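You operate a simulated robot arm through the tools that you are given. There is no shell and no other tool. Be economical: measure what you need, move in short steps, check, and stop when the job is done.

You are at the controls of a simulated robot arm. One attempt, no reset.

## Task
Put the yellow cup on the ledge, fold the towel flat and lay it in the steel tray.
Fine: the cup stands on the ledge over the tea table; press the fold down; tray and white cup stay where they are. Set down upright: yellow cup.
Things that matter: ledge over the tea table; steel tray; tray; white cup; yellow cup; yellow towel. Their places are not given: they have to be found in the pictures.

Only the result counts: the job must be done as asked and must still hold three seconds after the hand-in. Knocking over, shifting, dropping, spilling or breaking anything else fails it. Flat cloth is picked up by pressing the open fingertips on it (5 to 10 N) and closing them slowly along it; thin cloth reads only 2 to 8 mm in the jaws.

## Robot
A 7-joint arm with a two-finger parallel gripper, fixed in place. Base frame: the origin is at the foot of the arm, x ahead of it, y to its left, z up; the work surface is at about z = 0.82. Units: m, degrees, N and s.
With the tool pointing down near the work surface it reaches from about 0.1 to 0.88 m from the base axis. Its first joint turns from -115.0 to 115.0 degrees. Payload 3.91 kg.
The tool frame sits at the grasp point between the pads (the TCP): z along the fingers, y along the line on which they close. The tips reach 0.03 m beyond it. The gripper opens to 0.11 m. The fingers are 0.02 m wide and 0.01 m thick; the gripper's body (0.048 by 0.112 m) begins 0.055 m behind the TCP.
Orientation is told as [roll, pitch, yaw] about the base's x, y, z axes, in that order, counted from this pose: with the fingers straight down and closing along the base's y, the tool's x points along the base's -x, its y along +y and its z along -z.

## Interface
- The arm moves only by the tool nudge_tool. Its argument "rows" is a list of rows, each a list of 7 numbers: the shift along the base's x, y, z in m, then the turn, a rotation vector about the base's x, y, z in degrees, then the opening in per cent of the stroke, from 0 (shut) to 100 (fully open). In form: [[dx, dy, dz, ax, ay, az, jaw], ...]. A call has 1 to 12 rows; each row is the pose to reach, as a shift and turn from the pose commanded when the call began. Each row takes 0.2 s and may step no farther than 0.05 m and 8.6 degrees from the row before; otherwise, or with a gripper value out of range, the whole call is refused. A pose out of reach is approached as far as the arm can. The call stops where the force on the tool passes 40 N (or 10 N more than at its start, if that is more) or the arm is blocked; 0.2 s more then pass. Each finger travels about 0.153 m/s and halts on what it meets, pressing with about 29 N; the grip force reading is that of the motor and also rises with nothing between the fingers. The clock runs only during rows and for 0.2 s after the last one: add rows that repeat a pose to give the fingers time. The reply holds the time, the measured pose of the TCP, the force on the tool along the base axes, the opening and the grip force, in the units named above and with some noise, with the torque about the TCP (base axes, N m) and any sound that the robot's microphone picked up.
- Cameras (640 x 400 px; columns grow to the right, rows downward): "scene" is fixed at [0.2202, 0.5017, 1.5505]; the picture's right is [-0.64, -0.77, 0.00], its down [-0.29, 0.24, -0.93] and it looks along [0.72, -0.59, -0.38] (base axes); focal length 214 px, centre (320, 200). "wrist" rides on the gripper at [0.072, 0.017, -0.103] in the tool frame; the picture's right is [-0.23, 0.97, 0.00], its down [-0.76, -0.18, -0.62] and it looks along [-0.61, -0.14, 0.78] (tool axes); focal length 222 px, centre (320, 200).
- camera(camera): a new picture of that camera. It takes no simulated time.
- lift_body(by): slides the trunk up (or, below 0, down) by that many m; the arm rides with it, the base frame stays. It gives what a move gives, with no picture.
- pixel_to_xyz(camera, pixels): there is no depth. For up to 12 entries [column, row, z] of the newest picture of that camera ("zoom" is the newest enlarged one), the place [x, y] in the base frame at which the ray of that pixel passes the height z, good to about 0.003 m. It takes no simulated time.
- inspect(camera, box): a new picture of the part [left, top, right, bottom] of that camera's present view, enlarged. It takes no simulated time.
- hand_in(): hands the job in; it is judged then, once.

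Work in short steps. Measure before you move; look again where a grasp or a placing could have gone wrong, and mend it. You have 80 turns and 38 pictures in all, those below and enlarged ones among them. Open the gripper and draw the arm clear of the work before you hand the job in, unless the task says otherwise; then end with one line.

The tools are called as name(argument=value, ...) on one line, values as JSON. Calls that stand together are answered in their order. nudge_tool: Moves the arm, as the interface text tells. Its arguments: {"type":"object","properties":{"rows":{"type":"array"}},"required":["rows"]} The other tools are called the same way: lift_body (by) slides the trunk up or down; camera (camera) takes a picture; pixel_to_xyz (camera, pixels) gives the place at which the rays of pixels pass given heights; inspect (camera, box) takes an enlarged picture of a part of a camera's view; hand_in () hands the job in.

At the start:

```text
clock: 0.0
eef_pos: [0.4436, 0.1847, 1.483]
tcp_rot: [0.0, 0.0, 0.0]
contact_force: [0.4, 1.2, -0.6]
ft_torque: [0.03, 0.03, 0.0]
opening: 0.11
finger_force: 0.1
trunk travel left (down, up): [-0.925, 0.065]
```

scene: 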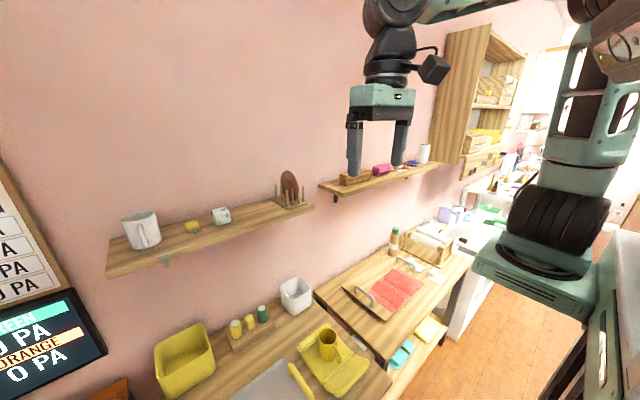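
wrist: 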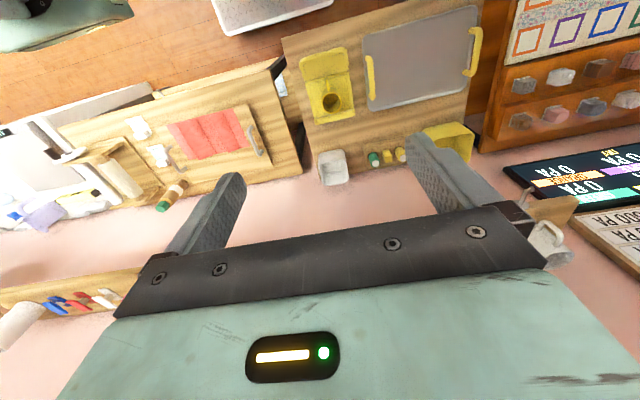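

The scene shows the yellow cup on the yellow towel near (328,345), a grey tray with yellow handles near (275,385), and a ledge at about (210,235). I'll enlarge these views.

inspect(camera="scene", box=[140, 260, 400, 400])

inspect(camera="wrist", box=[270, 0, 500, 200])

inspect(camera="scene", box=[90, 150, 450, 290])

```text
2.46 times, centred on (270, 330) of scene
```

zoom: 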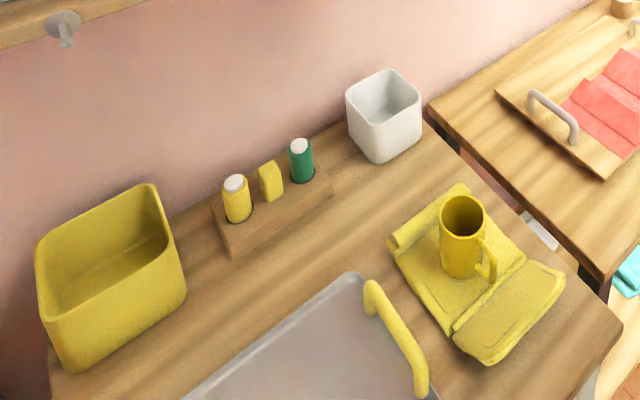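

```text
2.00 times, centred on (385, 100) of wrist
```

zoom: 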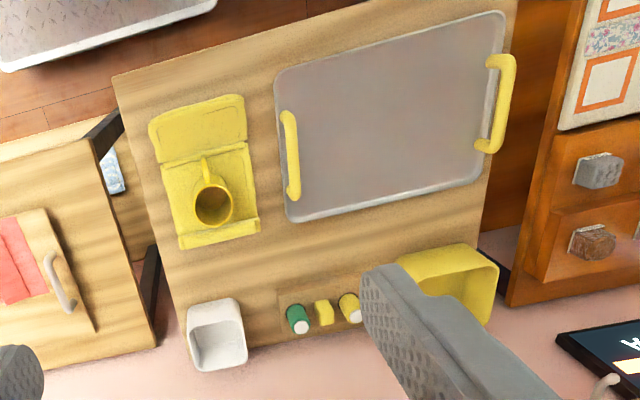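

```text
1.78 times, centred on (270, 220) of scene
```

zoom: 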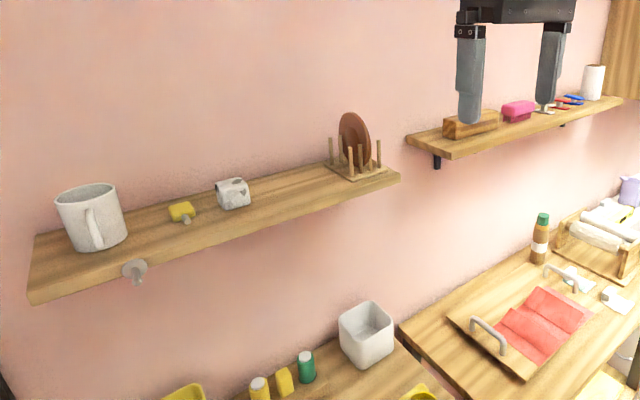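

I'll measure the key points: cup, towel corners and tray at table height z≈0.82, and shelf edges at candidate heights.

pixel_to_xyz(camera="scene", pixels=[[328, 369, 0.82], [322, 343, 0.92], [299, 351, 0.83], [329, 336, 0.82], [370, 366, 0.82], [340, 397, 0.82], [108, 268, 1.3], [313, 206, 1.3], [108, 268, 1.2], [313, 206, 1.2], [295, 312, 0.82], [165, 405, 0.82]])

pixel_to_xyz(camera="wrist", pixels=[[331, 102, 0.92], [301, 57, 0.82], [348, 47, 0.82], [314, 123, 0.82], [354, 113, 0.82], [368, 107, 0.83], [364, 36, 0.83], [475, 8, 0.83], [467, 93, 0.83], [325, 180, 0.82], [545, 230, 1.2], [545, 230, 1.3]])

camera(camera="wrist")

```text
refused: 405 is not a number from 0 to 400
```

```text
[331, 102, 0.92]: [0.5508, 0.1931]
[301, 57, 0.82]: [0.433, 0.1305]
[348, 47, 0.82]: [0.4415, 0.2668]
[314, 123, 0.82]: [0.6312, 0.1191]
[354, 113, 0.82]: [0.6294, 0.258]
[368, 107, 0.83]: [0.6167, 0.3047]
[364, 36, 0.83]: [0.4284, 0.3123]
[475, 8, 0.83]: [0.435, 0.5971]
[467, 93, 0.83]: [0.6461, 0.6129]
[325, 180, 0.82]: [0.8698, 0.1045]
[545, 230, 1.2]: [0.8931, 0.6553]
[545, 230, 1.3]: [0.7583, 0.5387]
```

```text
32 pictures are left
```

wrist: 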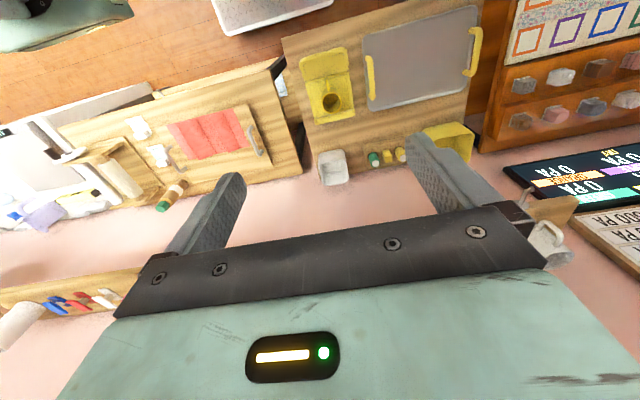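

pixel_to_xyz(camera="scene", pixels=[[328, 369, 0.82], [322, 343, 0.92], [299, 351, 0.83], [329, 336, 0.82], [370, 366, 0.82], [340, 397, 0.82], [108, 268, 1.3], [313, 206, 1.3], [108, 268, 1.2], [313, 206, 1.2], [295, 312, 0.82], [108, 240, 1.3]])

pixel_to_xyz(camera="wrist", pixels=[[331, 102, 0.92], [331, 102, 0.9], [545, 250, 1.3], [575, 197, 1.3], [575, 197, 1.2]])

```text
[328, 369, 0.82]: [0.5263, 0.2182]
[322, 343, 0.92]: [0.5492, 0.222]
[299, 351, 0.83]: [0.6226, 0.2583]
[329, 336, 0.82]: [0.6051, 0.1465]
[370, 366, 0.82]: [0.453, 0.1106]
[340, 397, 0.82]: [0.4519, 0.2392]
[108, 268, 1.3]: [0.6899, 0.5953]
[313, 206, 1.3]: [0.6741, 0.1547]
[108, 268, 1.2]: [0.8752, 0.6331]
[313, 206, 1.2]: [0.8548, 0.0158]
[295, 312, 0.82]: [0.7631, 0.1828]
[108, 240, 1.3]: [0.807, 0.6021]
```

```text
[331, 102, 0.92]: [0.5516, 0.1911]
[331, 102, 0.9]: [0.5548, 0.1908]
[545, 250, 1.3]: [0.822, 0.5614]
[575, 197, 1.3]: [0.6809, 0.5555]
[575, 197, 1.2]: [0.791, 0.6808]
```

The rough ledge height is about 1.28. I'll refine the cup rim (scene pixel 328,335) against the wrist view, and move the arm back and down to get a better look at the cup and towel.

pixel_to_xyz(camera="scene", pixels=[[328, 335, 0.88], [328, 335, 0.9], [328, 335, 0.92], [328, 335, 0.94], [328, 357, 0.82]])

pixel_to_xyz(camera="wrist", pixels=[[331.5, 102.5, 0.88], [331.5, 102.5, 0.9], [331.5, 102.5, 0.92], [331.5, 102.5, 0.94]])

nudge_tool(rows=[[-0.02, 0.0, -0.04, 0, 0, 0, 100], [-0.04, 0.0, -0.08, 0, 0, 0, 100], [-0.06, 0.01, -0.12, 0, 0, 0, 100], [-0.08, 0.01, -0.16, 0, 0, 0, 100], [-0.1, 0.01, -0.2, 0, 0, 0, 100]])

camera(camera="wrist")

```text
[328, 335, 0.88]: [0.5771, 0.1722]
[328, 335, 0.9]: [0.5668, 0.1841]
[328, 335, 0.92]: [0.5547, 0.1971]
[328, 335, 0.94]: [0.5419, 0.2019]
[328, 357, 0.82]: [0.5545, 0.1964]
```

```text
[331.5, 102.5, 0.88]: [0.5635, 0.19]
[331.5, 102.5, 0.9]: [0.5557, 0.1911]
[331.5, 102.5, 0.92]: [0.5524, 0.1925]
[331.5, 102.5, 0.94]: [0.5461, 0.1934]
```

```text
clock: 1.2
eef_pos: [0.3448, 0.1936, 1.2836]
tcp_rot: [0.0, 0.0, 0.0]
contact_force: [-1.0, -1.4, -0.2]
ft_torque: [0.01, 0.0, -0.01]
opening: 0.1102
finger_force: 0.1
trunk travel left (down, up): [-0.925, 0.065]
```

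```text
31 pictures are left
```

wrist: 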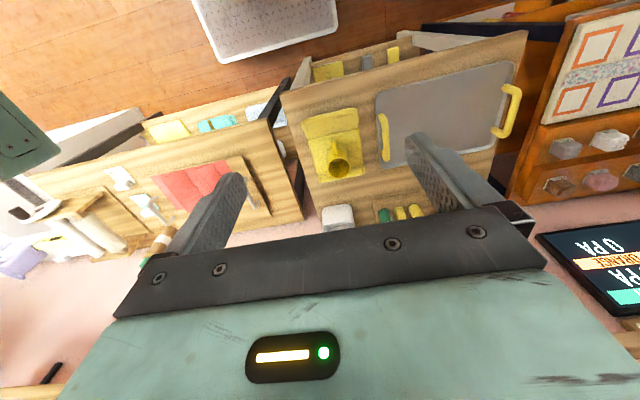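

The cup rim is near (338,168), about (0.553,0.194). I'll enlarge it to see the handle direction and the towel layout.

inspect(camera="wrist", box=[280, 80, 440, 200])

```text
3.33 times, centred on (360, 140) of wrist
```

zoom: 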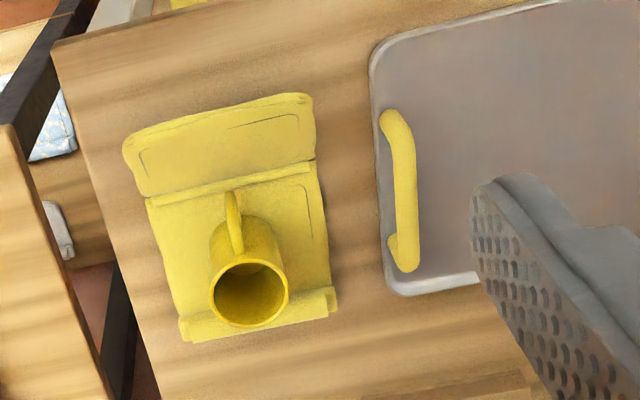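

pixel_to_xyz(camera="zoom", pixels=[[212, 293, 0.92], [287, 291, 0.92], [249, 295, 0.92], [122, 145, 0.83], [312, 96, 0.83], [148, 200, 0.83], [315, 162, 0.83], [184, 340, 0.82], [337, 308, 0.82], [232, 195, 0.9], [398, 270, 0.83], [392, 115, 0.83]])

```text
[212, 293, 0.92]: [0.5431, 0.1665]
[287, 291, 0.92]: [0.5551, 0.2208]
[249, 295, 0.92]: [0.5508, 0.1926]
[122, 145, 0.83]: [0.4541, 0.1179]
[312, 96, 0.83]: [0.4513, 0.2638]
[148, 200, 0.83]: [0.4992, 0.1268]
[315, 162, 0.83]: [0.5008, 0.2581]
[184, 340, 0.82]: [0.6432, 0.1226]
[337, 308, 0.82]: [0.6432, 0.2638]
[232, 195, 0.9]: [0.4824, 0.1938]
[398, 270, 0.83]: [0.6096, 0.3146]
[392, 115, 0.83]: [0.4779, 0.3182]
```

Cup centre ≈(0.550,0.194), diameter ≈0.057, rim z≈0.92, with its handle toward -x. I'll move above it with the jaws open along y.

nudge_tool(rows=[[0.03, 0, -0.035, 0, 0, 0, 100], [0.06, 0, -0.07, 0, 0, 0, 100], [0.09, 0, -0.105, 0, 0, 0, 100], [0.12, 0, -0.14, 0, 0, 0, 100], [0.15, 0, -0.175, 0, 0, 0, 100], [0.18, 0, -0.21, 0, 0, 0, 100], [0.205, 0, -0.245, 0, 0, 0, 100], [0.205, 0, -0.283, 0, 0, 0, 100], [0.205, 0, -0.283, 0, 0, 0, 100]])

camera(camera="wrist")

inspect(camera="scene", box=[250, 270, 410, 400])

```text
clock: 3.2
eef_pos: [0.5487, 0.1926, 1.0028]
tcp_rot: [-0.1, 0.0, 0.0]
contact_force: [0.1, 0.1, -0.2]
ft_torque: [0.03, 0.03, 0.0]
opening: 0.1102
finger_force: 0.0
trunk travel left (down, up): [-0.925, 0.065]
```

```text
29 pictures are left
```

wrist: 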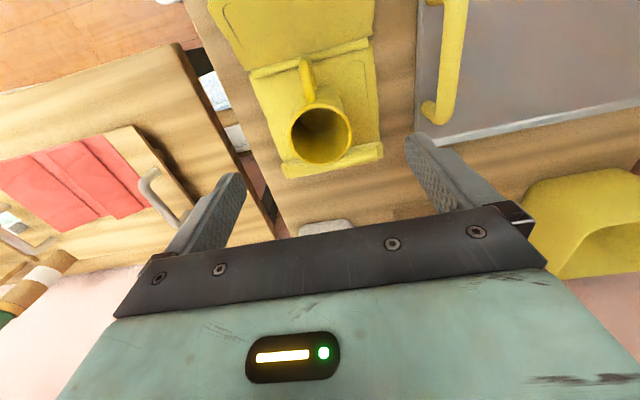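

```text
3.08 times, centred on (330, 335) of scene
```

zoom: 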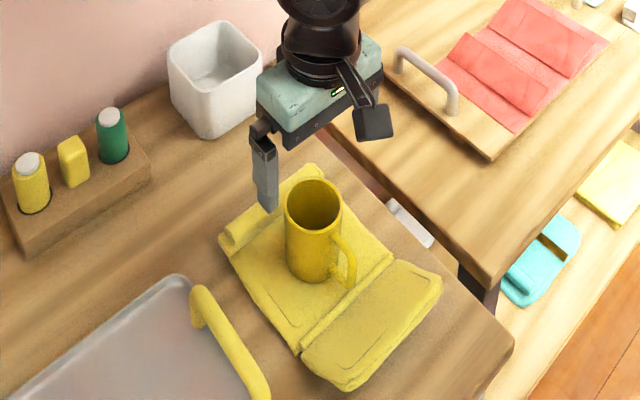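

The rim is at wrist (321,134). I'll check its centre and edges from here.

pixel_to_xyz(camera="wrist", pixels=[[321, 134, 0.92], [291, 134, 0.92], [351, 133, 0.92], [321, 134, 0.93], [321, 134, 0.91], [321, 162, 0.92], [321, 106, 0.92]])

pixel_to_xyz(camera="zoom", pixels=[[314, 203, 0.91], [314, 203, 0.92], [314, 203, 0.93]])

```text
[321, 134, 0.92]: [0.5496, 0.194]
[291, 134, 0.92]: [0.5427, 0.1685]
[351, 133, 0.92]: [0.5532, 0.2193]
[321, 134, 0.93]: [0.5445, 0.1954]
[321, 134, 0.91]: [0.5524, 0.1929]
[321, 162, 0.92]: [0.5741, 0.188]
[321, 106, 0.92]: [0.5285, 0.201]
```

```text
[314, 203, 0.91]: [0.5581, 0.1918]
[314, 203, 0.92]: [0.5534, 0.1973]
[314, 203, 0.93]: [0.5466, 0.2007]
```

Cup centred at (0.551,0.194). I'll lower to TCP z≈0.887 and close gently.

nudge_tool(rows=[[0.002, 0.0015, -0.04, 0, 0, 0, 100], [0.002, 0.0015, -0.08, 0, 0, 0, 100], [0.002, 0.0015, -0.116, 0, 0, 0, 100], [0.002, 0.0015, -0.116, 0, 0, 0, 80], [0.002, 0.0015, -0.116, 0, 0, 0, 65], [0.002, 0.0015, -0.116, 0, 0, 0, 52], [0.002, 0.0015, -0.116, 0, 0, 0, 44], [0.002, 0.0015, -0.116, 0, 0, 0, 30], [0.002, 0.0015, -0.116, 0, 0, 0, 30]])

```text
clock: 5.2
eef_pos: [0.5517, 0.1943, 0.8858]
tcp_rot: [0.0, 0.1, 0.0]
contact_force: [1.0, 0.0, 0.0]
ft_torque: [0.02, 0.01, 0.03]
opening: 0.0595
finger_force: 29.1
trunk travel left (down, up): [-0.925, 0.065]
```

The opening is 0.0595 with 29 N, so the cup is held. I'll lift straight up a little and look.

nudge_tool(rows=[[0, 0, 0.03, 0, 0, 0, 30], [0, 0, 0.07, 0, 0, 0, 30], [0, 0, 0.11, 0, 0, 0, 30], [0, 0, 0.11, 0, 0, 0, 30]])

inspect(camera="scene", box=[250, 270, 410, 400])

```text
clock: 6.2
eef_pos: [0.5518, 0.1933, 0.9961]
tcp_rot: [0.1, 0.0, 0.0]
contact_force: [0.4, 0.3, -1.0]
ft_torque: [0.03, 0.01, -0.01]
opening: 0.0593
finger_force: 29.0
trunk travel left (down, up): [-0.925, 0.065]
```

```text
3.08 times, centred on (330, 335) of scene
```

zoom: 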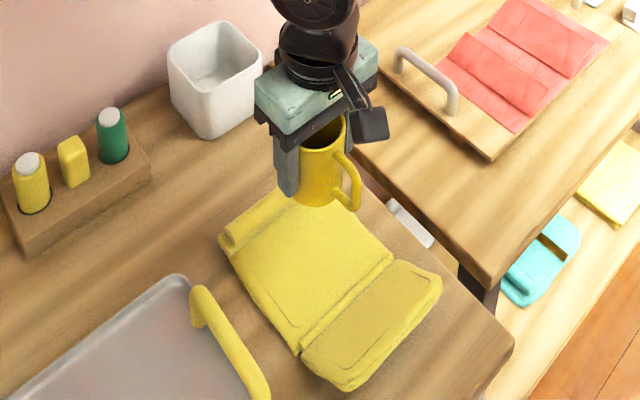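

The cup is up with the towel undisturbed. I'll back off in x and rise in front of the ledge.

nudge_tool(rows=[[-0.02, 0, 0.04, 0, 0, 0, 30], [-0.045, 0, 0.08, 0, 0, 0, 30], [-0.07, 0.0, 0.12, 0, 0, 0, 30], [-0.095, 0.01, 0.16, 0, 0, 0, 30], [-0.12, 0.02, 0.2, 0, 0, 0, 30], [-0.13, 0.03, 0.245, 0, 0, 0, 30], [-0.13, 0.04, 0.29, 0, 0, 0, 30], [-0.13, 0.05, 0.335, 0, 0, 0, 30], [-0.13, 0.06, 0.38, 0, 0, 0, 30], [-0.13, 0.07, 0.425, 0, 0, 0, 30], [-0.13, 0.08, 0.46, 0, 0, 0, 30], [-0.13, 0.08, 0.46, 0, 0, 0, 30]])

camera(camera="wrist")

camera(camera="scene")

```text
clock: 8.8
eef_pos: [0.42, 0.2755, 1.4563]
tcp_rot: [0.0, 0.0, 0.1]
contact_force: [-0.1, 0.2, -1.3]
ft_torque: [0.01, 0.04, 0.01]
opening: 0.0595
finger_force: 29.1
trunk travel left (down, up): [-0.925, 0.065]
```

```text
26 pictures are left
```

wrist: 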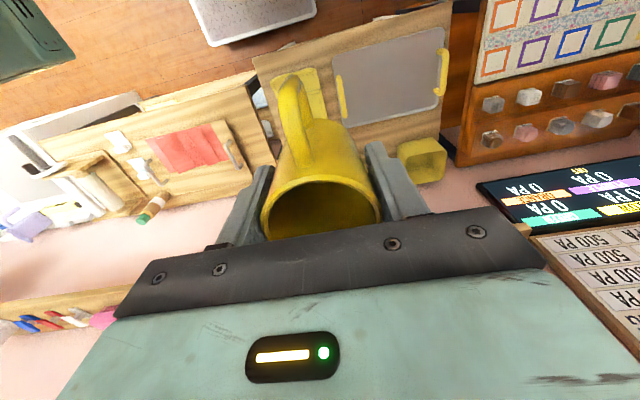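

```text
25 pictures are left
```

scene: 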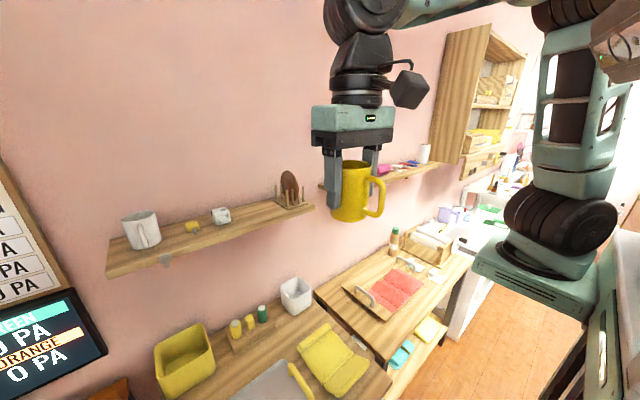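

I'll locate the wall from the table's back edge and the shelf corners by their rays at two heights, using an enlarged view of the shelf.

inspect(camera="scene", box=[90, 160, 330, 310])

```text
2.67 times, centred on (210, 235) of scene
```

zoom: 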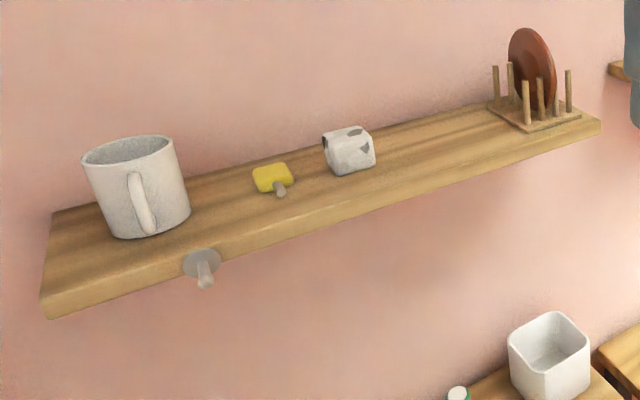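

pixel_to_xyz(camera="zoom", pixels=[[52, 212, 1.3], [52, 212, 1.25], [41, 300, 1.3], [41, 300, 1.25], [601, 121, 1.3], [601, 121, 1.25], [488, 103, 1.3], [488, 103, 1.25], [591, 358, 0.82], [480, 375, 0.82], [375, 165, 1.3], [530, 132, 1.3]])

pixel_to_xyz(camera="wrist", pixels=[[270, 168, 0.82], [310, 180, 0.82], [400, 172, 0.82], [530, 235, 1.28]])

```text
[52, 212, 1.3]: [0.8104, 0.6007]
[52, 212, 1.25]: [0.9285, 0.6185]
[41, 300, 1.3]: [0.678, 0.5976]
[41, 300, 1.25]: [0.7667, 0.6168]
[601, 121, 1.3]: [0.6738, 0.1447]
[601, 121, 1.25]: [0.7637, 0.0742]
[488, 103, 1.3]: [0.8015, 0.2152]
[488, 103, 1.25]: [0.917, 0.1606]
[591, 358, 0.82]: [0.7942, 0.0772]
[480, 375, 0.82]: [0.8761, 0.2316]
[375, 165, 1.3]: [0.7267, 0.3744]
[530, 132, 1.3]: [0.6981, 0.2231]
```

```text
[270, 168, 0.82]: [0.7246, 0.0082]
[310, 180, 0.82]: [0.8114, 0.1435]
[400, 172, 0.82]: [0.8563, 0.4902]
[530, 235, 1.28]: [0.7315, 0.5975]
```

The shelf top is about z≈1.27, x≈0.73–0.88, with free space y≈0.19–0.36. I'll carry the cup forward over it at the current height to x≈0.795, y≈0.277.

nudge_tool(rows=[[0.045, 0.0, 0, 0, 0, 0, 30], [0.09, 0.0, 0, 0, 0, 0, 30], [0.135, 0, 0, 0, 0, 0, 30], [0.18, 0, 0, 0, 0, 0, 30], [0.225, 0, 0, 0, 0, 0, 30], [0.27, 0, 0, 0, 0, 0, 30], [0.31, 0, 0, 0, 0, 0, 30], [0.345, 0, 0, 0, 0, 0, 30], [0.372, 0, 0, 0, 0, 0, 30], [0.372, 0, 0, 0, 0, 0, 30]])

inspect(camera="scene", box=[90, 100, 410, 300])

```text
clock: 11.0
eef_pos: [0.7489, 0.2627, 1.4542]
tcp_rot: [0.0, 0.1, 0.0]
contact_force: [-0.2, -0.4, -1.4]
ft_torque: [-0.02, 0.01, -0.03]
opening: 0.0592
finger_force: 29.5
out of reach, approached as far as the arm can: row 8, 9, 10
trunk travel left (down, up): [-0.925, 0.065]
```

```text
2.00 times, centred on (250, 200) of scene
```

zoom: 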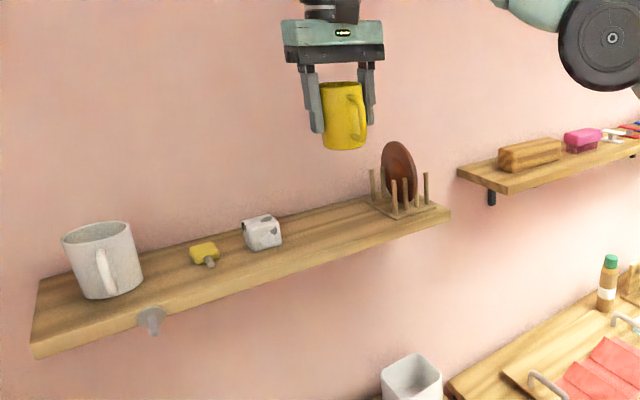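

The arm stopped short at x=0.749 (reach limit at this height). I'll raise the trunk to gain reach, then come down lower.

lift_body(by=0.06)

nudge_tool(rows=[[0, 0, -0.04, 0, 0, 0, 30], [0, 0, -0.08, 0, 0, 0, 30], [0, 0, -0.08, 0, 0, 0, 30]])

```text
clock: 12.0
eef_pos: [0.7489, 0.2627, 1.5129]
tcp_rot: [-0.1, 0.0, -0.1]
contact_force: [-0.5, 0.3, -1.6]
ft_torque: [0.02, -0.01, 0.02]
opening: 0.0595
finger_force: 29.0
trunk travel left (down, up): [-0.985, 0.005]
```

```text
clock: 12.8
eef_pos: [0.7488, 0.2633, 1.4345]
tcp_rot: [0.0, 0.0, 0.1]
contact_force: [-0.5, 0.0, -1.9]
ft_torque: [0.01, 0.0, -0.06]
opening: 0.0592
finger_force: 28.4
trunk travel left (down, up): [-0.985, 0.005]
```

Now forward to x≈0.79, y≈0.275, lowering to z≈1.38 (cup base about 1.32).

nudge_tool(rows=[[0.0, 0.006, -0.025, 0, 0, 0, 30], [0.02, 0.012, -0.05, 0, 0, 0, 30], [0.042, 0.012, -0.055, 0, 0, 0, 30], [0.042, 0.012, -0.055, 0, 0, 0, 30]])

inspect(camera="scene", box=[150, 100, 350, 250])

camera(camera="wrist")

```text
clock: 13.8
eef_pos: [0.7923, 0.2761, 1.376]
tcp_rot: [0.0, 0.0, 0.0]
contact_force: [0.2, 0.5, -1.6]
ft_torque: [0.01, 0.02, 0.01]
opening: 0.0595
finger_force: 29.3
trunk travel left (down, up): [-0.985, 0.005]
```

```text
2.67 times, centred on (250, 175) of scene
```

zoom: 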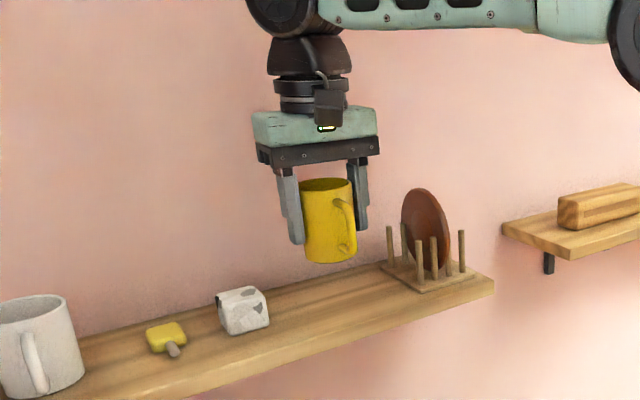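

```text
21 pictures are left
```

wrist: 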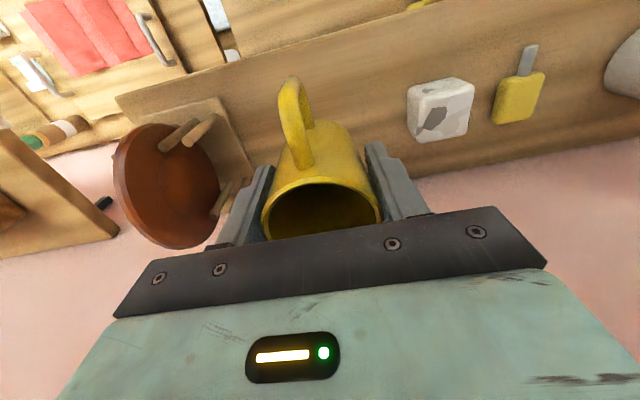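

The wrist view now sees the shelf: front edge near (380,14), wall line near (480,172), rack edge near (225,100), and sugar pot near (440,110). I'll measure at z≈1.27.

pixel_to_xyz(camera="wrist", pixels=[[116, 97, 1.27], [380, 15, 1.27], [480, 172, 1.27], [222, 97, 1.27], [250, 160, 1.27], [412, 140, 1.27], [408, 88, 1.31], [116, 97, 1.28], [380, 15, 1.28], [116, 97, 1.25], [380, 15, 1.25], [180, 240, 1.37]])

```text
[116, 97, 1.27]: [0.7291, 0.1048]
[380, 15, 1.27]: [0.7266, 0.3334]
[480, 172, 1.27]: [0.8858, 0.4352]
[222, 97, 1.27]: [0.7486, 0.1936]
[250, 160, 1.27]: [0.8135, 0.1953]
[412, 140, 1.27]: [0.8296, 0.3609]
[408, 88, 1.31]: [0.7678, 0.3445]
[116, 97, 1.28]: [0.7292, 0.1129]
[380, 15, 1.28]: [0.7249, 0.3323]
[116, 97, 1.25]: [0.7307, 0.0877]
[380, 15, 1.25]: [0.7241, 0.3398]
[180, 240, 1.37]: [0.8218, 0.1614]
```

The shelf top at z≈1.27 is confirmed, with free space y 0.195–0.345 and the cup at 0.276. I'll lower in small steps toward contact.

nudge_tool(rows=[[0, 0, -0.015, 0, 0, 0, 30], [0, 0, -0.03, 0, 0, 0, 30], [0, 0, -0.038, 0, 0, 0, 30], [0, 0, -0.041, 0, 0, 0, 30], [0, 0, -0.043, 0, 0, 0, 30]])

```text
clock: 15.0
eef_pos: [0.7895, 0.2747, 1.3355]
tcp_rot: [-0.1, 0.0, 0.0]
contact_force: [0.4, -0.9, -1.8]
ft_torque: [-0.02, -0.02, -0.02]
opening: 0.0592
finger_force: 28.8
trunk travel left (down, up): [-0.985, 0.005]
```

No contact yet. I'll continue in 1.5–2 mm steps.

nudge_tool(rows=[[0, 0, -0.002, 0, 0, 0, 30], [0, 0, -0.004, 0, 0, 0, 30], [0, 0, -0.005, 0, 0, 0, 30]])

```text
clock: 15.8
eef_pos: [0.7892, 0.2751, 1.3294]
tcp_rot: [0.0, 0.0, 0.1]
contact_force: [0.1, 0.0, -1.8]
ft_torque: [0.0, -0.02, 0.0]
opening: 0.0593
finger_force: 29.1
trunk travel left (down, up): [-0.985, 0.005]
```

inspect(camera="scene", box=[210, 140, 330, 240])

nudge_tool(rows=[[0, 0, -0.0015, 0, 0, 0, 30], [0, 0, -0.003, 0, 0, 0, 30], [0, 0, -0.003, 0, 0, 0, 30]])

```text
4.00 times, centred on (270, 190) of scene
```

zoom: 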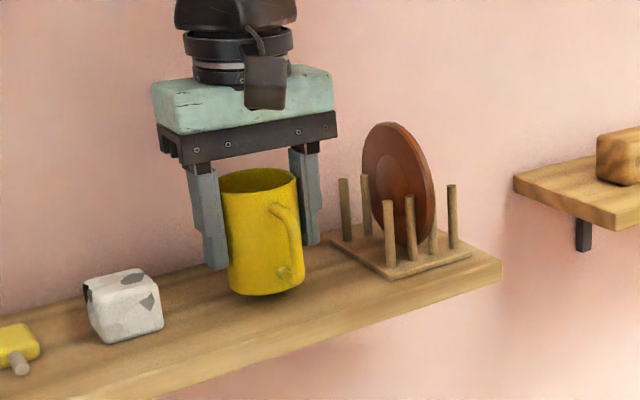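

```text
clock: 16.6
eef_pos: [0.7895, 0.274, 1.3281]
tcp_rot: [-0.1, 0.0, -0.1]
contact_force: [-0.2, -0.3, -1.5]
ft_torque: [0.02, 0.02, -0.02]
opening: 0.0595
finger_force: 29.2
trunk travel left (down, up): [-0.985, 0.005]
```

Still free: the cup is near but not on the shelf. I'll lower further in 1.5 mm steps.

nudge_tool(rows=[[0, 0, -0.0015, 0, 0, 0, 30], [0, 0, -0.003, 0, 0, 0, 30], [0, 0, -0.0045, 0, 0, 0, 30]])

```text
clock: 17.4
eef_pos: [0.7901, 0.2743, 1.3253]
tcp_rot: [0.1, -0.1, 0.0]
contact_force: [1.1, -1.1, 3.5]
ft_torque: [0.08, 0.01, -0.02]
opening: 0.0596
finger_force: 28.9
trunk travel left (down, up): [-0.985, 0.005]
```

Contact is felt (fz rose from -1.7 to +3.5). I'll open to 75% and rise straight up.

nudge_tool(rows=[[0, 0, 0, 0, 0, 0, 56], [0, 0, 0, 0, 0, 0, 65], [0, 0, 0, 0, 0, 0, 75], [0, 0, 0, 0, 0, 0, 75], [0, 0, 0.03, 0, 0, 0, 75], [0, 0, 0.07, 0, 0, 0, 75], [0, 0, 0.11, 0, 0, 0, 75]])

inspect(camera="scene", box=[190, 100, 350, 240])

```text
clock: 19.0
eef_pos: [0.784, 0.2675, 1.4351]
tcp_rot: [0.0, 0.0, -0.1]
contact_force: [0.1, -0.4, -0.2]
ft_torque: [0.01, -0.02, 0.01]
opening: 0.0825
finger_force: 0.1
out of reach, approached as far as the arm can: row 7
trunk travel left (down, up): [-0.985, 0.005]
```

```text
2.86 times, centred on (270, 170) of scene
```

zoom: 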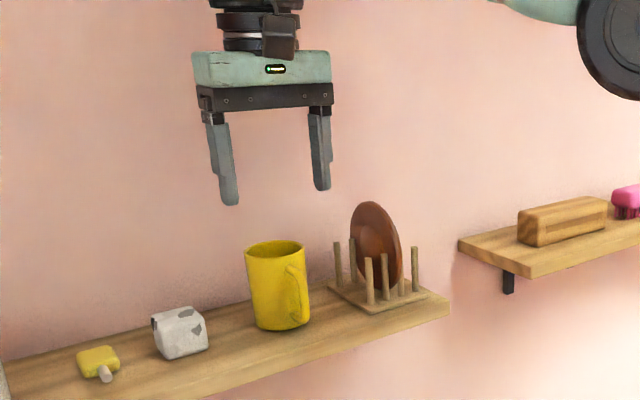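

The cup stands on the ledge. I'll back away in -x, then come down over the towel.

nudge_tool(rows=[[-0.045, 0, 0, 0, 0, 0, 100], [-0.09, 0, 0, 0, 0, 0, 100], [-0.135, 0, 0, 0, 0, 0, 100], [-0.18, 0, 0, 0, 0, 0, 100], [-0.225, 0, 0, 0, 0, 0, 100], [-0.27, -0.01, -0.02, 0, 0, 0, 100], [-0.3, -0.02, -0.055, 0, 0, 0, 100], [-0.33, -0.03, -0.09, 0, 0, 0, 100], [-0.35, -0.04, -0.13, 0, 0, 0, 100], [-0.36, -0.05, -0.175, 0, 0, 0, 100], [-0.37, -0.06, -0.22, 0, 0, 0, 100], [-0.37, -0.06, -0.26, 0, 0, 0, 100]])

nudge_tool(rows=[[0, -0.01, -0.045, 0, 0, 0, 100], [0, -0.015, -0.09, 0, 0, 0, 100], [0, -0.015, -0.09, 0, 0, 0, 100]])

inspect(camera="wrist", box=[240, 20, 480, 180])

inspect(camera="scene", box=[280, 315, 400, 400])

```text
refused: row 6 steps farther than a row can; nothing moved
```

```text
clock: 19.8
eef_pos: [0.7849, 0.2558, 1.3432]
tcp_rot: [-0.1, 0.1, 0.0]
contact_force: [0.5, 0.2, 1.4]
ft_torque: [-0.01, 0.0, 0.0]
opening: 0.11
finger_force: 0.1
trunk travel left (down, up): [-0.985, 0.005]
```

```text
2.50 times, centred on (360, 100) of wrist
```

zoom: 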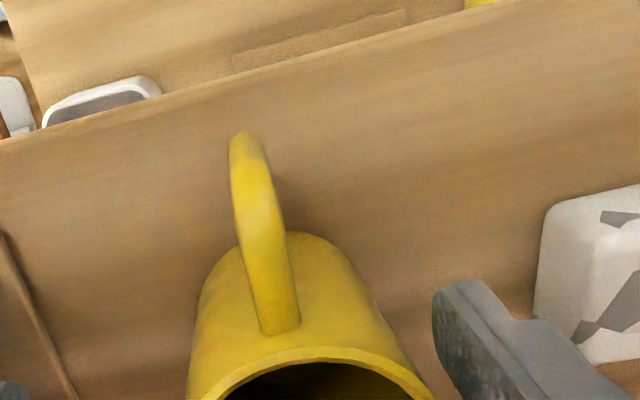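

```text
4.71 times, centred on (340, 358) of scene
```

zoom: 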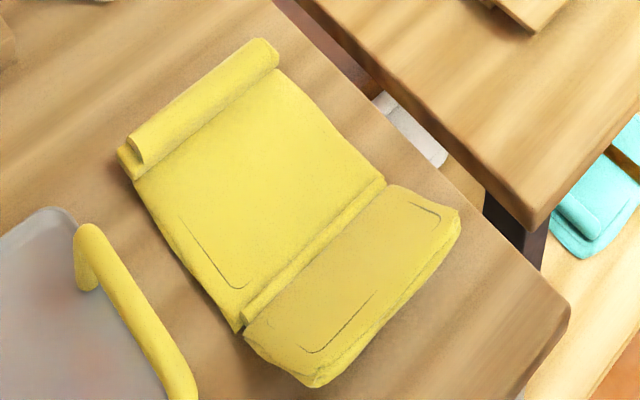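

My mistake: the first call was refused but the second lowered the fingers around the cup (forces near zero, so no push). I'll check the ledge before retreating.

inspect(camera="scene", box=[210, 130, 330, 230])

```text
4.00 times, centred on (270, 180) of scene
```

zoom: 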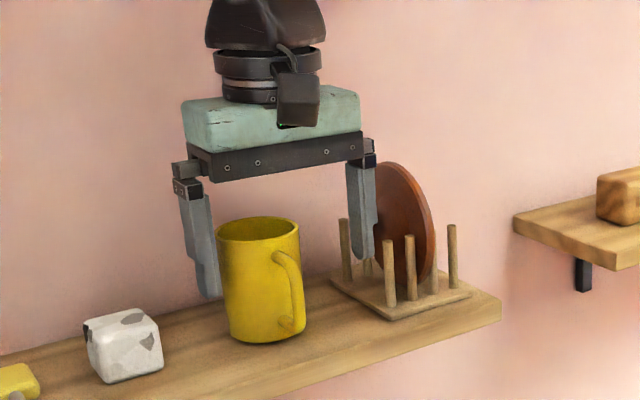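

Nothing seems disturbed: the cup is between the fingers and the right finger is close to the plate. I'll shift +y slightly, then go straight up.

nudge_tool(rows=[[0, 0.005, 0.002, 0, 0, 0, 98], [0, 0.01, 0.03, 0, 0, 0, 96], [0, 0.01, 0.07, 0, 0, 0, 96], [0, 0.01, 0.09, 0, 0, 0, 96], [-0.045, 0.01, 0.09, 0, 0, 0, 96], [-0.09, 0.01, 0.09, 0, 0, 0, 96], [-0.135, 0.01, 0.09, 0, 0, 0, 96], [-0.18, 0.01, 0.09, 0, 0, 0, 96], [-0.225, 0.01, 0.09, 0, 0, 0, 96], [-0.27, 0.01, 0.09, 0, 0, 0, 96]])

```text
clock: 22.0
eef_pos: [0.5142, 0.26, 1.4332]
tcp_rot: [0.0, 0.1, -0.2]
contact_force: [-0.2, 0.2, 0.4]
ft_torque: [-0.02, 0.03, -0.03]
opening: 0.1056
finger_force: 0.0
trunk travel left (down, up): [-0.985, 0.005]
```

Now I'll descend to get a close view of the towel.

nudge_tool(rows=[[-0.03, -0.01, -0.035, 0, 0, 0, 100], [-0.06, -0.02, -0.07, 0, 0, 0, 100], [-0.09, -0.03, -0.1, 0, 0, 0, 100], [-0.11, -0.04, -0.14, 0, 0, 0, 100], [-0.12, -0.05, -0.18, 0, 0, 0, 100], [-0.12, -0.06, -0.22, 0, 0, 0, 100], [-0.12, -0.065, -0.265, 0, 0, 0, 100], [-0.12, -0.065, -0.31, 0, 0, 0, 100], [-0.12, -0.065, -0.355, 0, 0, 0, 100], [-0.12, -0.065, -0.4, 0, 0, 0, 100], [-0.12, -0.065, -0.43, 0, 0, 0, 100]])

inspect(camera="wrist", box=[200, 20, 480, 200])

```text
clock: 24.4
eef_pos: [0.3925, 0.199, 1.0047]
tcp_rot: [-0.1, -0.1, -0.1]
contact_force: [-0.5, 0.6, 0.1]
ft_torque: [-0.01, -0.03, -0.01]
opening: 0.1101
finger_force: 0.1
trunk travel left (down, up): [-0.985, 0.005]
```

```text
2.22 times, centred on (340, 110) of wrist
```

zoom: 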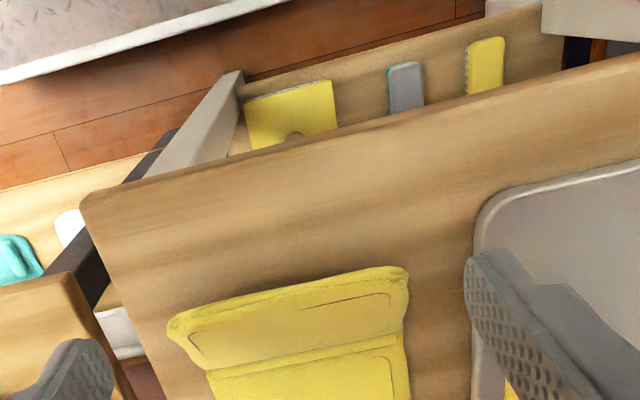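

The towel is at the lower part of this view. I'll move forward 0.09 to see all of it.

nudge_tool(rows=[[0.045, 0, 0, 0, 0, 0, 100], [0.085, 0, 0, 0, 0, 0, 100], [0.085, 0, 0, 0, 0, 0, 100]])

inspect(camera="wrist", box=[200, 20, 480, 200])

```text
clock: 25.2
eef_pos: [0.4791, 0.1987, 1.0051]
tcp_rot: [0.0, 0.1, 0.0]
contact_force: [-0.6, 1.0, -0.9]
ft_torque: [0.02, 0.01, -0.02]
opening: 0.1101
finger_force: 0.0
trunk travel left (down, up): [-0.985, 0.005]
```

```text
2.22 times, centred on (340, 110) of wrist
```

zoom: 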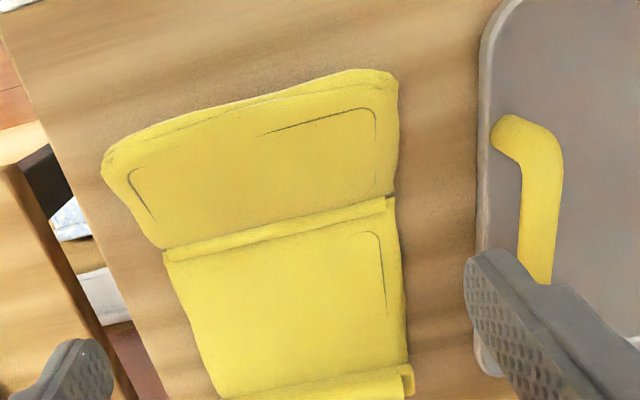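

The towel has a near flap (free edge up to about (250,110) in zoom), a crease at about (280,225), and a far hem at (310,385). I'll measure these.

pixel_to_xyz(camera="zoom", pixels=[[104, 170, 0.83], [250, 100, 0.83], [396, 78, 0.83], [165, 255, 0.825], [280, 225, 0.83], [393, 200, 0.825], [222, 398, 0.825], [410, 375, 0.825], [505, 130, 0.86], [535, 270, 0.86], [480, 170, 0.83], [505, 10, 0.83]])

nudge_tool(rows=[[0, 0, 0, 0, 0, 8.2, 100], [0, 0, 0, 0, 0, 16.4, 100], [0, 0, 0, 0, 0, 24.6, 100], [0, 0, 0, 0, 0, 32.8, 100], [0, 0, 0, 0, 0, 41, 100], [0, 0, 0, 0, 0, 49.2, 100], [0, 0, 0, 0, 0, 57.4, 100], [0, 0, 0, 0, 0, 65.6, 100], [0, 0, 0, 0, 0, 73.8, 100], [0, 0, 0, 0, 0, 82, 100], [0, 0, 0, 0, 0, 90, 100], [0, 0, 0, 0, 0, 90, 100]])

```text
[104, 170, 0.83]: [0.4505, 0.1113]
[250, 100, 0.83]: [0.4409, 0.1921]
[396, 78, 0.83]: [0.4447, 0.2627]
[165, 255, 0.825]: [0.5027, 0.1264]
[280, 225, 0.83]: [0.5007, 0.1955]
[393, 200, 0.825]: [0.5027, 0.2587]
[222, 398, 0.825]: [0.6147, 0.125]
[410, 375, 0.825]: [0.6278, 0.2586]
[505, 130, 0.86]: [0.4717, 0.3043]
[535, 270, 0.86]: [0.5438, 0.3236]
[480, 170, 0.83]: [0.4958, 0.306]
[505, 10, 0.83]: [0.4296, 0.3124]
```

```text
clock: 27.8
eef_pos: [0.4791, 0.1979, 1.0034]
tcp_rot: [-0.1, 0.1, 90.0]
contact_force: [-0.1, 1.0, 0.0]
ft_torque: [0.0, 0.01, -0.01]
opening: 0.1097
finger_force: 0.1
trunk travel left (down, up): [-0.985, 0.005]
```

The flap looks wider than the main panel, so its free edge may stand up. I'll triangulate its corners using the scene view.

pixel_to_xyz(camera="scene", pixels=[[369.7, 360, 0.82], [369.7, 360, 0.85], [369.7, 360, 0.88], [339, 397, 0.82], [339, 397, 0.85], [339, 397, 0.88]])

pixel_to_xyz(camera="zoom", pixels=[[104, 165, 0.82], [104, 165, 0.85], [104, 165, 0.88], [396, 78, 0.82], [396, 78, 0.85], [396, 78, 0.88]])

camera(camera="wrist")

```text
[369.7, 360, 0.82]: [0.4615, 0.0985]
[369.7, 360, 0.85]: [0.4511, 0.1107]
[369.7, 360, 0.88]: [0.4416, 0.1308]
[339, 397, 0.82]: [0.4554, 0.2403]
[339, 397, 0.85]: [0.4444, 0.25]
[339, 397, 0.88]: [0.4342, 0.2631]
```

```text
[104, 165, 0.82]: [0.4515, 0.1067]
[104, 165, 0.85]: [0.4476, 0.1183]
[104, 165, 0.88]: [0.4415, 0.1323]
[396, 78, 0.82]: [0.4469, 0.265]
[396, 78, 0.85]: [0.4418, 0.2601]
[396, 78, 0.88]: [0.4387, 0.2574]
```

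```text
13 pictures are left
```

wrist: 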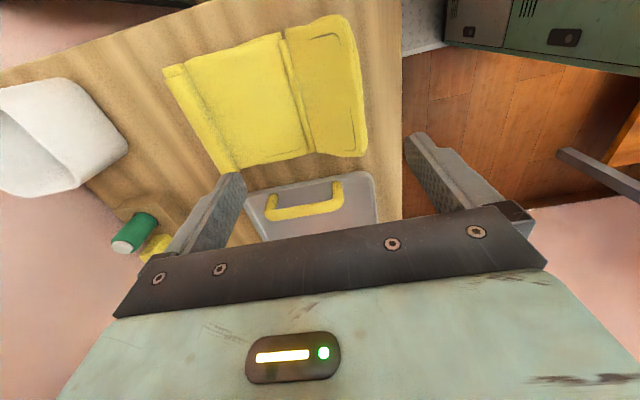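

The flap's free edge stands at x≈0.443, z≈0.873, hinged at the crease x≈0.502. I'll straddle its edge with the jaws (closing along x) at y≈0.192 and pinch it.

nudge_tool(rows=[[-0.012, -0.003, -0.04, 0, 0, 0, 70], [-0.024, -0.006, -0.08, 0, 0, 0, 56], [-0.024, -0.006, -0.08, 0, 0, 0, 56], [-0.024, -0.006, -0.1, 0, 0, 0, 56]])

inspect(camera="scene", box=[290, 320, 400, 400])

```text
clock: 28.8
eef_pos: [0.4525, 0.192, 0.9019]
tcp_rot: [0.0, -0.1, 90.0]
contact_force: [0.1, 0.8, -0.2]
ft_torque: [-0.02, 0.02, -0.01]
opening: 0.0617
finger_force: 0.0
trunk travel left (down, up): [-0.985, 0.005]
```

```text
5.00 times, centred on (345, 360) of scene
```

zoom: 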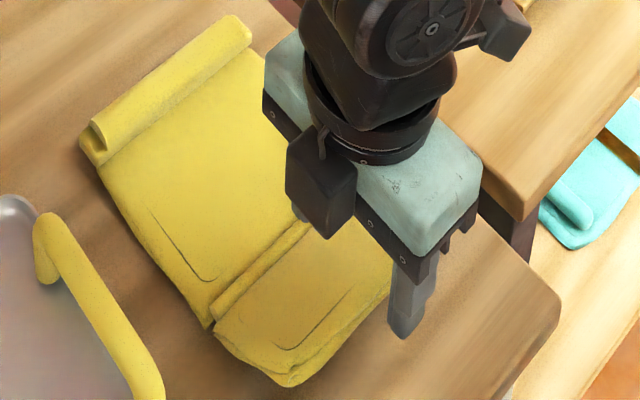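

The fingers straddle the flap edge. I'll lower the remaining 19 mm and close slowly, watching the opening.

nudge_tool(rows=[[0.002, 0, -0.01, 0, 0, 0, 56], [0.002, 0, -0.02, 0, 0, 0, 56], [0.002, 0, -0.02, 0, 0, 0, 45], [0.002, 0, -0.02, 0, 0, 0, 35], [0.002, 0, -0.02, 0, 0, 0, 25], [0.002, 0, -0.02, 0, 0, 0, 15], [0.002, 0, -0.02, 0, 0, 0, 5], [0.002, 0, -0.02, 0, 0, 0, 0]])

inspect(camera="scene", box=[290, 320, 400, 400])

```text
clock: 30.6
eef_pos: [0.4557, 0.1919, 0.8837]
tcp_rot: [0.0, -0.1, 89.9]
contact_force: [-2.8, -0.6, 15.4]
ft_torque: [-0.05, -0.73, 0.21]
opening: 0.0407
finger_force: 28.7
trunk travel left (down, up): [-0.985, 0.005]
```

```text
5.00 times, centred on (345, 360) of scene
```

zoom: 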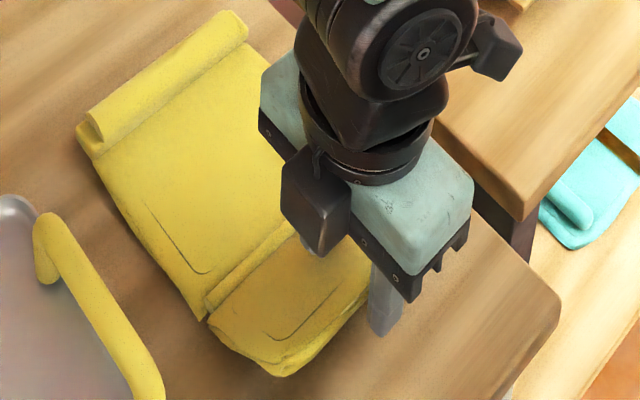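

The jaws stopped at 41 mm on the slanted flap with fz=15 N, so the flap is stiff and not pinched flat. I'll open again and use the rear (-x) finger to swing the flap upright.

nudge_tool(rows=[[0, 0, 0, 0, 0, 0, 56], [0, 0, 0.004, 0, 0, 0, 56], [0.02, 0, 0.004, 0, 0, 0, 56], [0.04, 0, 0.005, 0, 0, 0, 56], [0.055, 0, 0.006, 0, 0, 0, 56], [0.068, 0, 0.008, 0, 0, 0, 56], [0.068, 0, 0.008, 0, 0, 0, 56]])

inspect(camera="scene", box=[290, 320, 400, 400])

```text
clock: 32.2
eef_pos: [0.5252, 0.1898, 0.8918]
tcp_rot: [0.0, -0.1, 89.9]
contact_force: [-0.4, 0.3, 0.3]
ft_torque: [0.01, 0.01, -0.01]
opening: 0.0617
finger_force: 0.4
trunk travel left (down, up): [-0.985, 0.005]
```

```text
5.00 times, centred on (345, 360) of scene
```

zoom: 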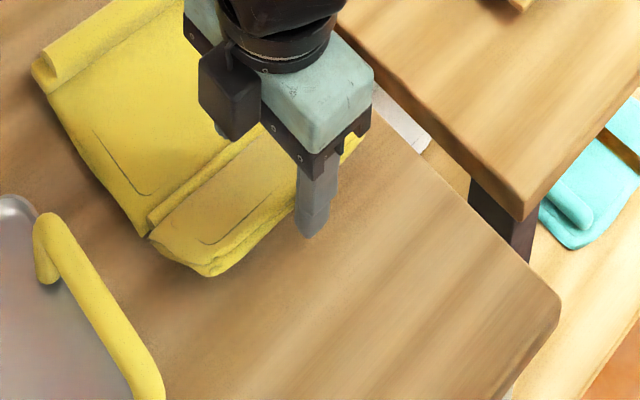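

The whole towel slid +x about 6 cm instead of the flap hinging, so I misread its shape. I'll back off and take a low oblique view from the -y side.

nudge_tool(rows=[[-0.02, 0, 0.01, 0, 0, 0, 60], [-0.03, 0, 0.05, 0, 0, 0, 60], [-0.03, 0, 0.095, 0, 0, 0, 60], [-0.03, -0.045, 0.095, 0, 0, 0, 60], [-0.01, -0.09, 0.09, 0, 0, 0, 60], [0.01, -0.12, 0.08, 0, 0, 0, 60], [0.01, -0.12, 0.08, 0, 0, 0, 60]])

inspect(camera="wrist", box=[160, 0, 480, 200])

```text
clock: 33.8
eef_pos: [0.5325, 0.0724, 0.969]
tcp_rot: [0.0, 0.1, 89.9]
contact_force: [-0.3, -1.3, -0.6]
ft_torque: [0.0, 0.01, 0.01]
opening: 0.0659
finger_force: 0.0
trunk travel left (down, up): [-0.985, 0.005]
```

```text
2.00 times, centred on (320, 100) of wrist
```

zoom: 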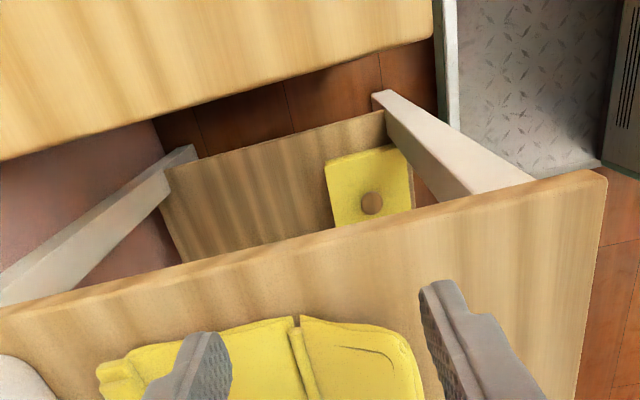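

That view is too steep. I'll tilt the tool 35° about x so the camera looks nearly horizontally at the towel's side profile.

nudge_tool(rows=[[0, -0.004, 0, 7, 0, 0, 100], [0, -0.008, -0.005, 14, 0, 0, 100], [0, -0.012, -0.01, 21, 0, 0, 100], [0, -0.016, -0.015, 28, 0, 0, 100], [0, -0.02, -0.02, 35, 0, 0, 100], [0, -0.02, -0.02, 35, 0, 0, 100]])

inspect(camera="wrist", box=[160, 30, 480, 230])

```text
clock: 35.2
eef_pos: [0.5342, 0.0505, 0.9499]
tcp_rot: [0.1, -35.1, 89.9]
contact_force: [-0.4, 0.2, -0.7]
ft_torque: [-0.01, -0.03, -0.03]
opening: 0.1101
finger_force: 0.1
trunk travel left (down, up): [-0.985, 0.005]
```

```text
2.00 times, centred on (320, 130) of wrist
```

zoom: 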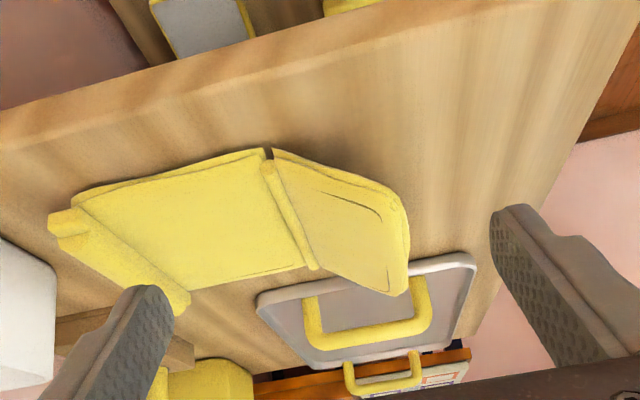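

Now it is clear: the towel is two stiff panels hinged at a crease, and the flap slants up toward -x. I'll triangulate the crease and free edge at the towel's new place.

pixel_to_xyz(camera="zoom", pixels=[[268, 150, 0.83], [315, 268, 0.83], [400, 195, 0.85], [400, 195, 0.87], [400, 195, 0.89], [404, 293, 0.85], [404, 293, 0.87], [404, 293, 0.89], [50, 220, 0.825], [182, 312, 0.83], [398, 225, 0.85], [398, 225, 0.87]])

pixel_to_xyz(camera="scene", pixels=[[322.6, 375.4, 0.83], [322.6, 375.4, 0.85], [322.6, 375.4, 0.87], [322.6, 375.4, 0.89], [311, 367.6, 0.825], [288, 333, 0.825]])

```text
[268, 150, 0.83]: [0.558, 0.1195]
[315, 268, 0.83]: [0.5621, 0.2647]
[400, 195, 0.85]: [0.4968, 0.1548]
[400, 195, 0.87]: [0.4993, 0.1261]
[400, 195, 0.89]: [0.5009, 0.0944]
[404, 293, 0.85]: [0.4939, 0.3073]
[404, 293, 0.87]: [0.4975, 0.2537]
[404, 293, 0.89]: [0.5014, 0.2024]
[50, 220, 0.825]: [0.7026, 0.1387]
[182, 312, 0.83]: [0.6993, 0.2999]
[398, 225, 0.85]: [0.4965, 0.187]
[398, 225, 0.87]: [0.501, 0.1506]
```

```text
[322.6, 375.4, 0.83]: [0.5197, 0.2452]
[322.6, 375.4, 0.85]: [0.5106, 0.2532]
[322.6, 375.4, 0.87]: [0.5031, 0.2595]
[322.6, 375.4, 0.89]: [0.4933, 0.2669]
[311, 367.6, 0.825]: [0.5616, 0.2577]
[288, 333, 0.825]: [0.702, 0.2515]
```

Crease at x≈0.560, z≈0.825; free edge at x≈0.500, z≈0.869, y 0.125–0.256; panel slope ≈36°. I'll level the tool, retreat above -x, then tilt -54° about y so the fingers lie along the flap.

nudge_tool(rows=[[0, 0, 0.03, -7, 0, 0, 100], [0, 0, 0.06, -14, 0, 0, 100], [-0.03, 0.02, 0.08, -21, 0, 0, 80], [-0.06, 0.05, 0.09, -28, 0, 0, 60], [-0.09, 0.09, 0.09, -35, 0, 0, 40], [-0.12, 0.125, 0.09, -35, 0, 0, 30], [-0.15, 0.14, 0.08, -35, 0, 0, 28]])

nudge_tool(rows=[[0, 0, 0, 0, -8, 0, 28], [0, 0, 0, 0, -16, 0, 28], [0, 0, 0, 0, -24, 0, 28], [0, 0, 0, 0, -32, 0, 28], [0, 0, 0, 0, -40, 0, 28], [0, 0, 0, 0, -48, 0, 28], [0, 0, 0, 0, -54, 0, 28], [0, 0, 0, 0, -54, 0, 28]])

```text
clock: 36.8
eef_pos: [0.3845, 0.1922, 1.0327]
tcp_rot: [0.0, -0.1, 89.9]
contact_force: [-0.1, 0.7, -0.4]
ft_torque: [0.0, 0.0, -0.01]
opening: 0.0306
finger_force: 0.1
trunk travel left (down, up): [-0.985, 0.005]
```

```text
clock: 37.8
eef_pos: [0.4615, 0.1453, 1.0356]
tcp_rot: [-29.0, -1.1, 74.9]
contact_force: [-0.5, 0.1, -0.3]
ft_torque: [0.03, 0.01, -0.03]
opening: 0.0308
finger_force: 0.1
trunk travel left (down, up): [-0.985, 0.005]
stopped in row 4: the arm was blocked; the commanded pose is now the measured one
```

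The tilt hit a joint limit near -29°, so I'll return to the upright tool at yaw 90 and instead pinch the flap edge shallowly with vertical fingers while rising.

nudge_tool(rows=[[0, 0.01, 0, 1.9, 7.0, 0, 28], [0, 0.02, 0, 3.8, 14.0, 0, 28], [0, 0.03, 0, 5.6, 21, 0, 28], [0, 0.04, 0, 7.5, 28.1, 0, 28]])

nudge_tool(rows=[[0, 0.002, 0, 0, 0, 7.5, 45], [0, 0.004, 0, 0, 0, 15, 45], [0, 0.004, 0, 0, 0, 15, 45]])

```text
clock: 38.8
eef_pos: [0.4599, 0.1864, 1.035]
tcp_rot: [0.1, -0.8, 74.5]
contact_force: [-0.3, 0.1, -0.6]
ft_torque: [0.0, -0.04, 0.0]
opening: 0.031
finger_force: 0.1
trunk travel left (down, up): [-0.985, 0.005]
```

```text
clock: 39.6
eef_pos: [0.458, 0.19, 1.0356]
tcp_rot: [0.2, -0.8, 89.5]
contact_force: [0.0, -0.3, -1.1]
ft_torque: [-0.01, -0.03, -0.01]
opening: 0.0494
finger_force: 0.1
trunk travel left (down, up): [-0.985, 0.005]
```

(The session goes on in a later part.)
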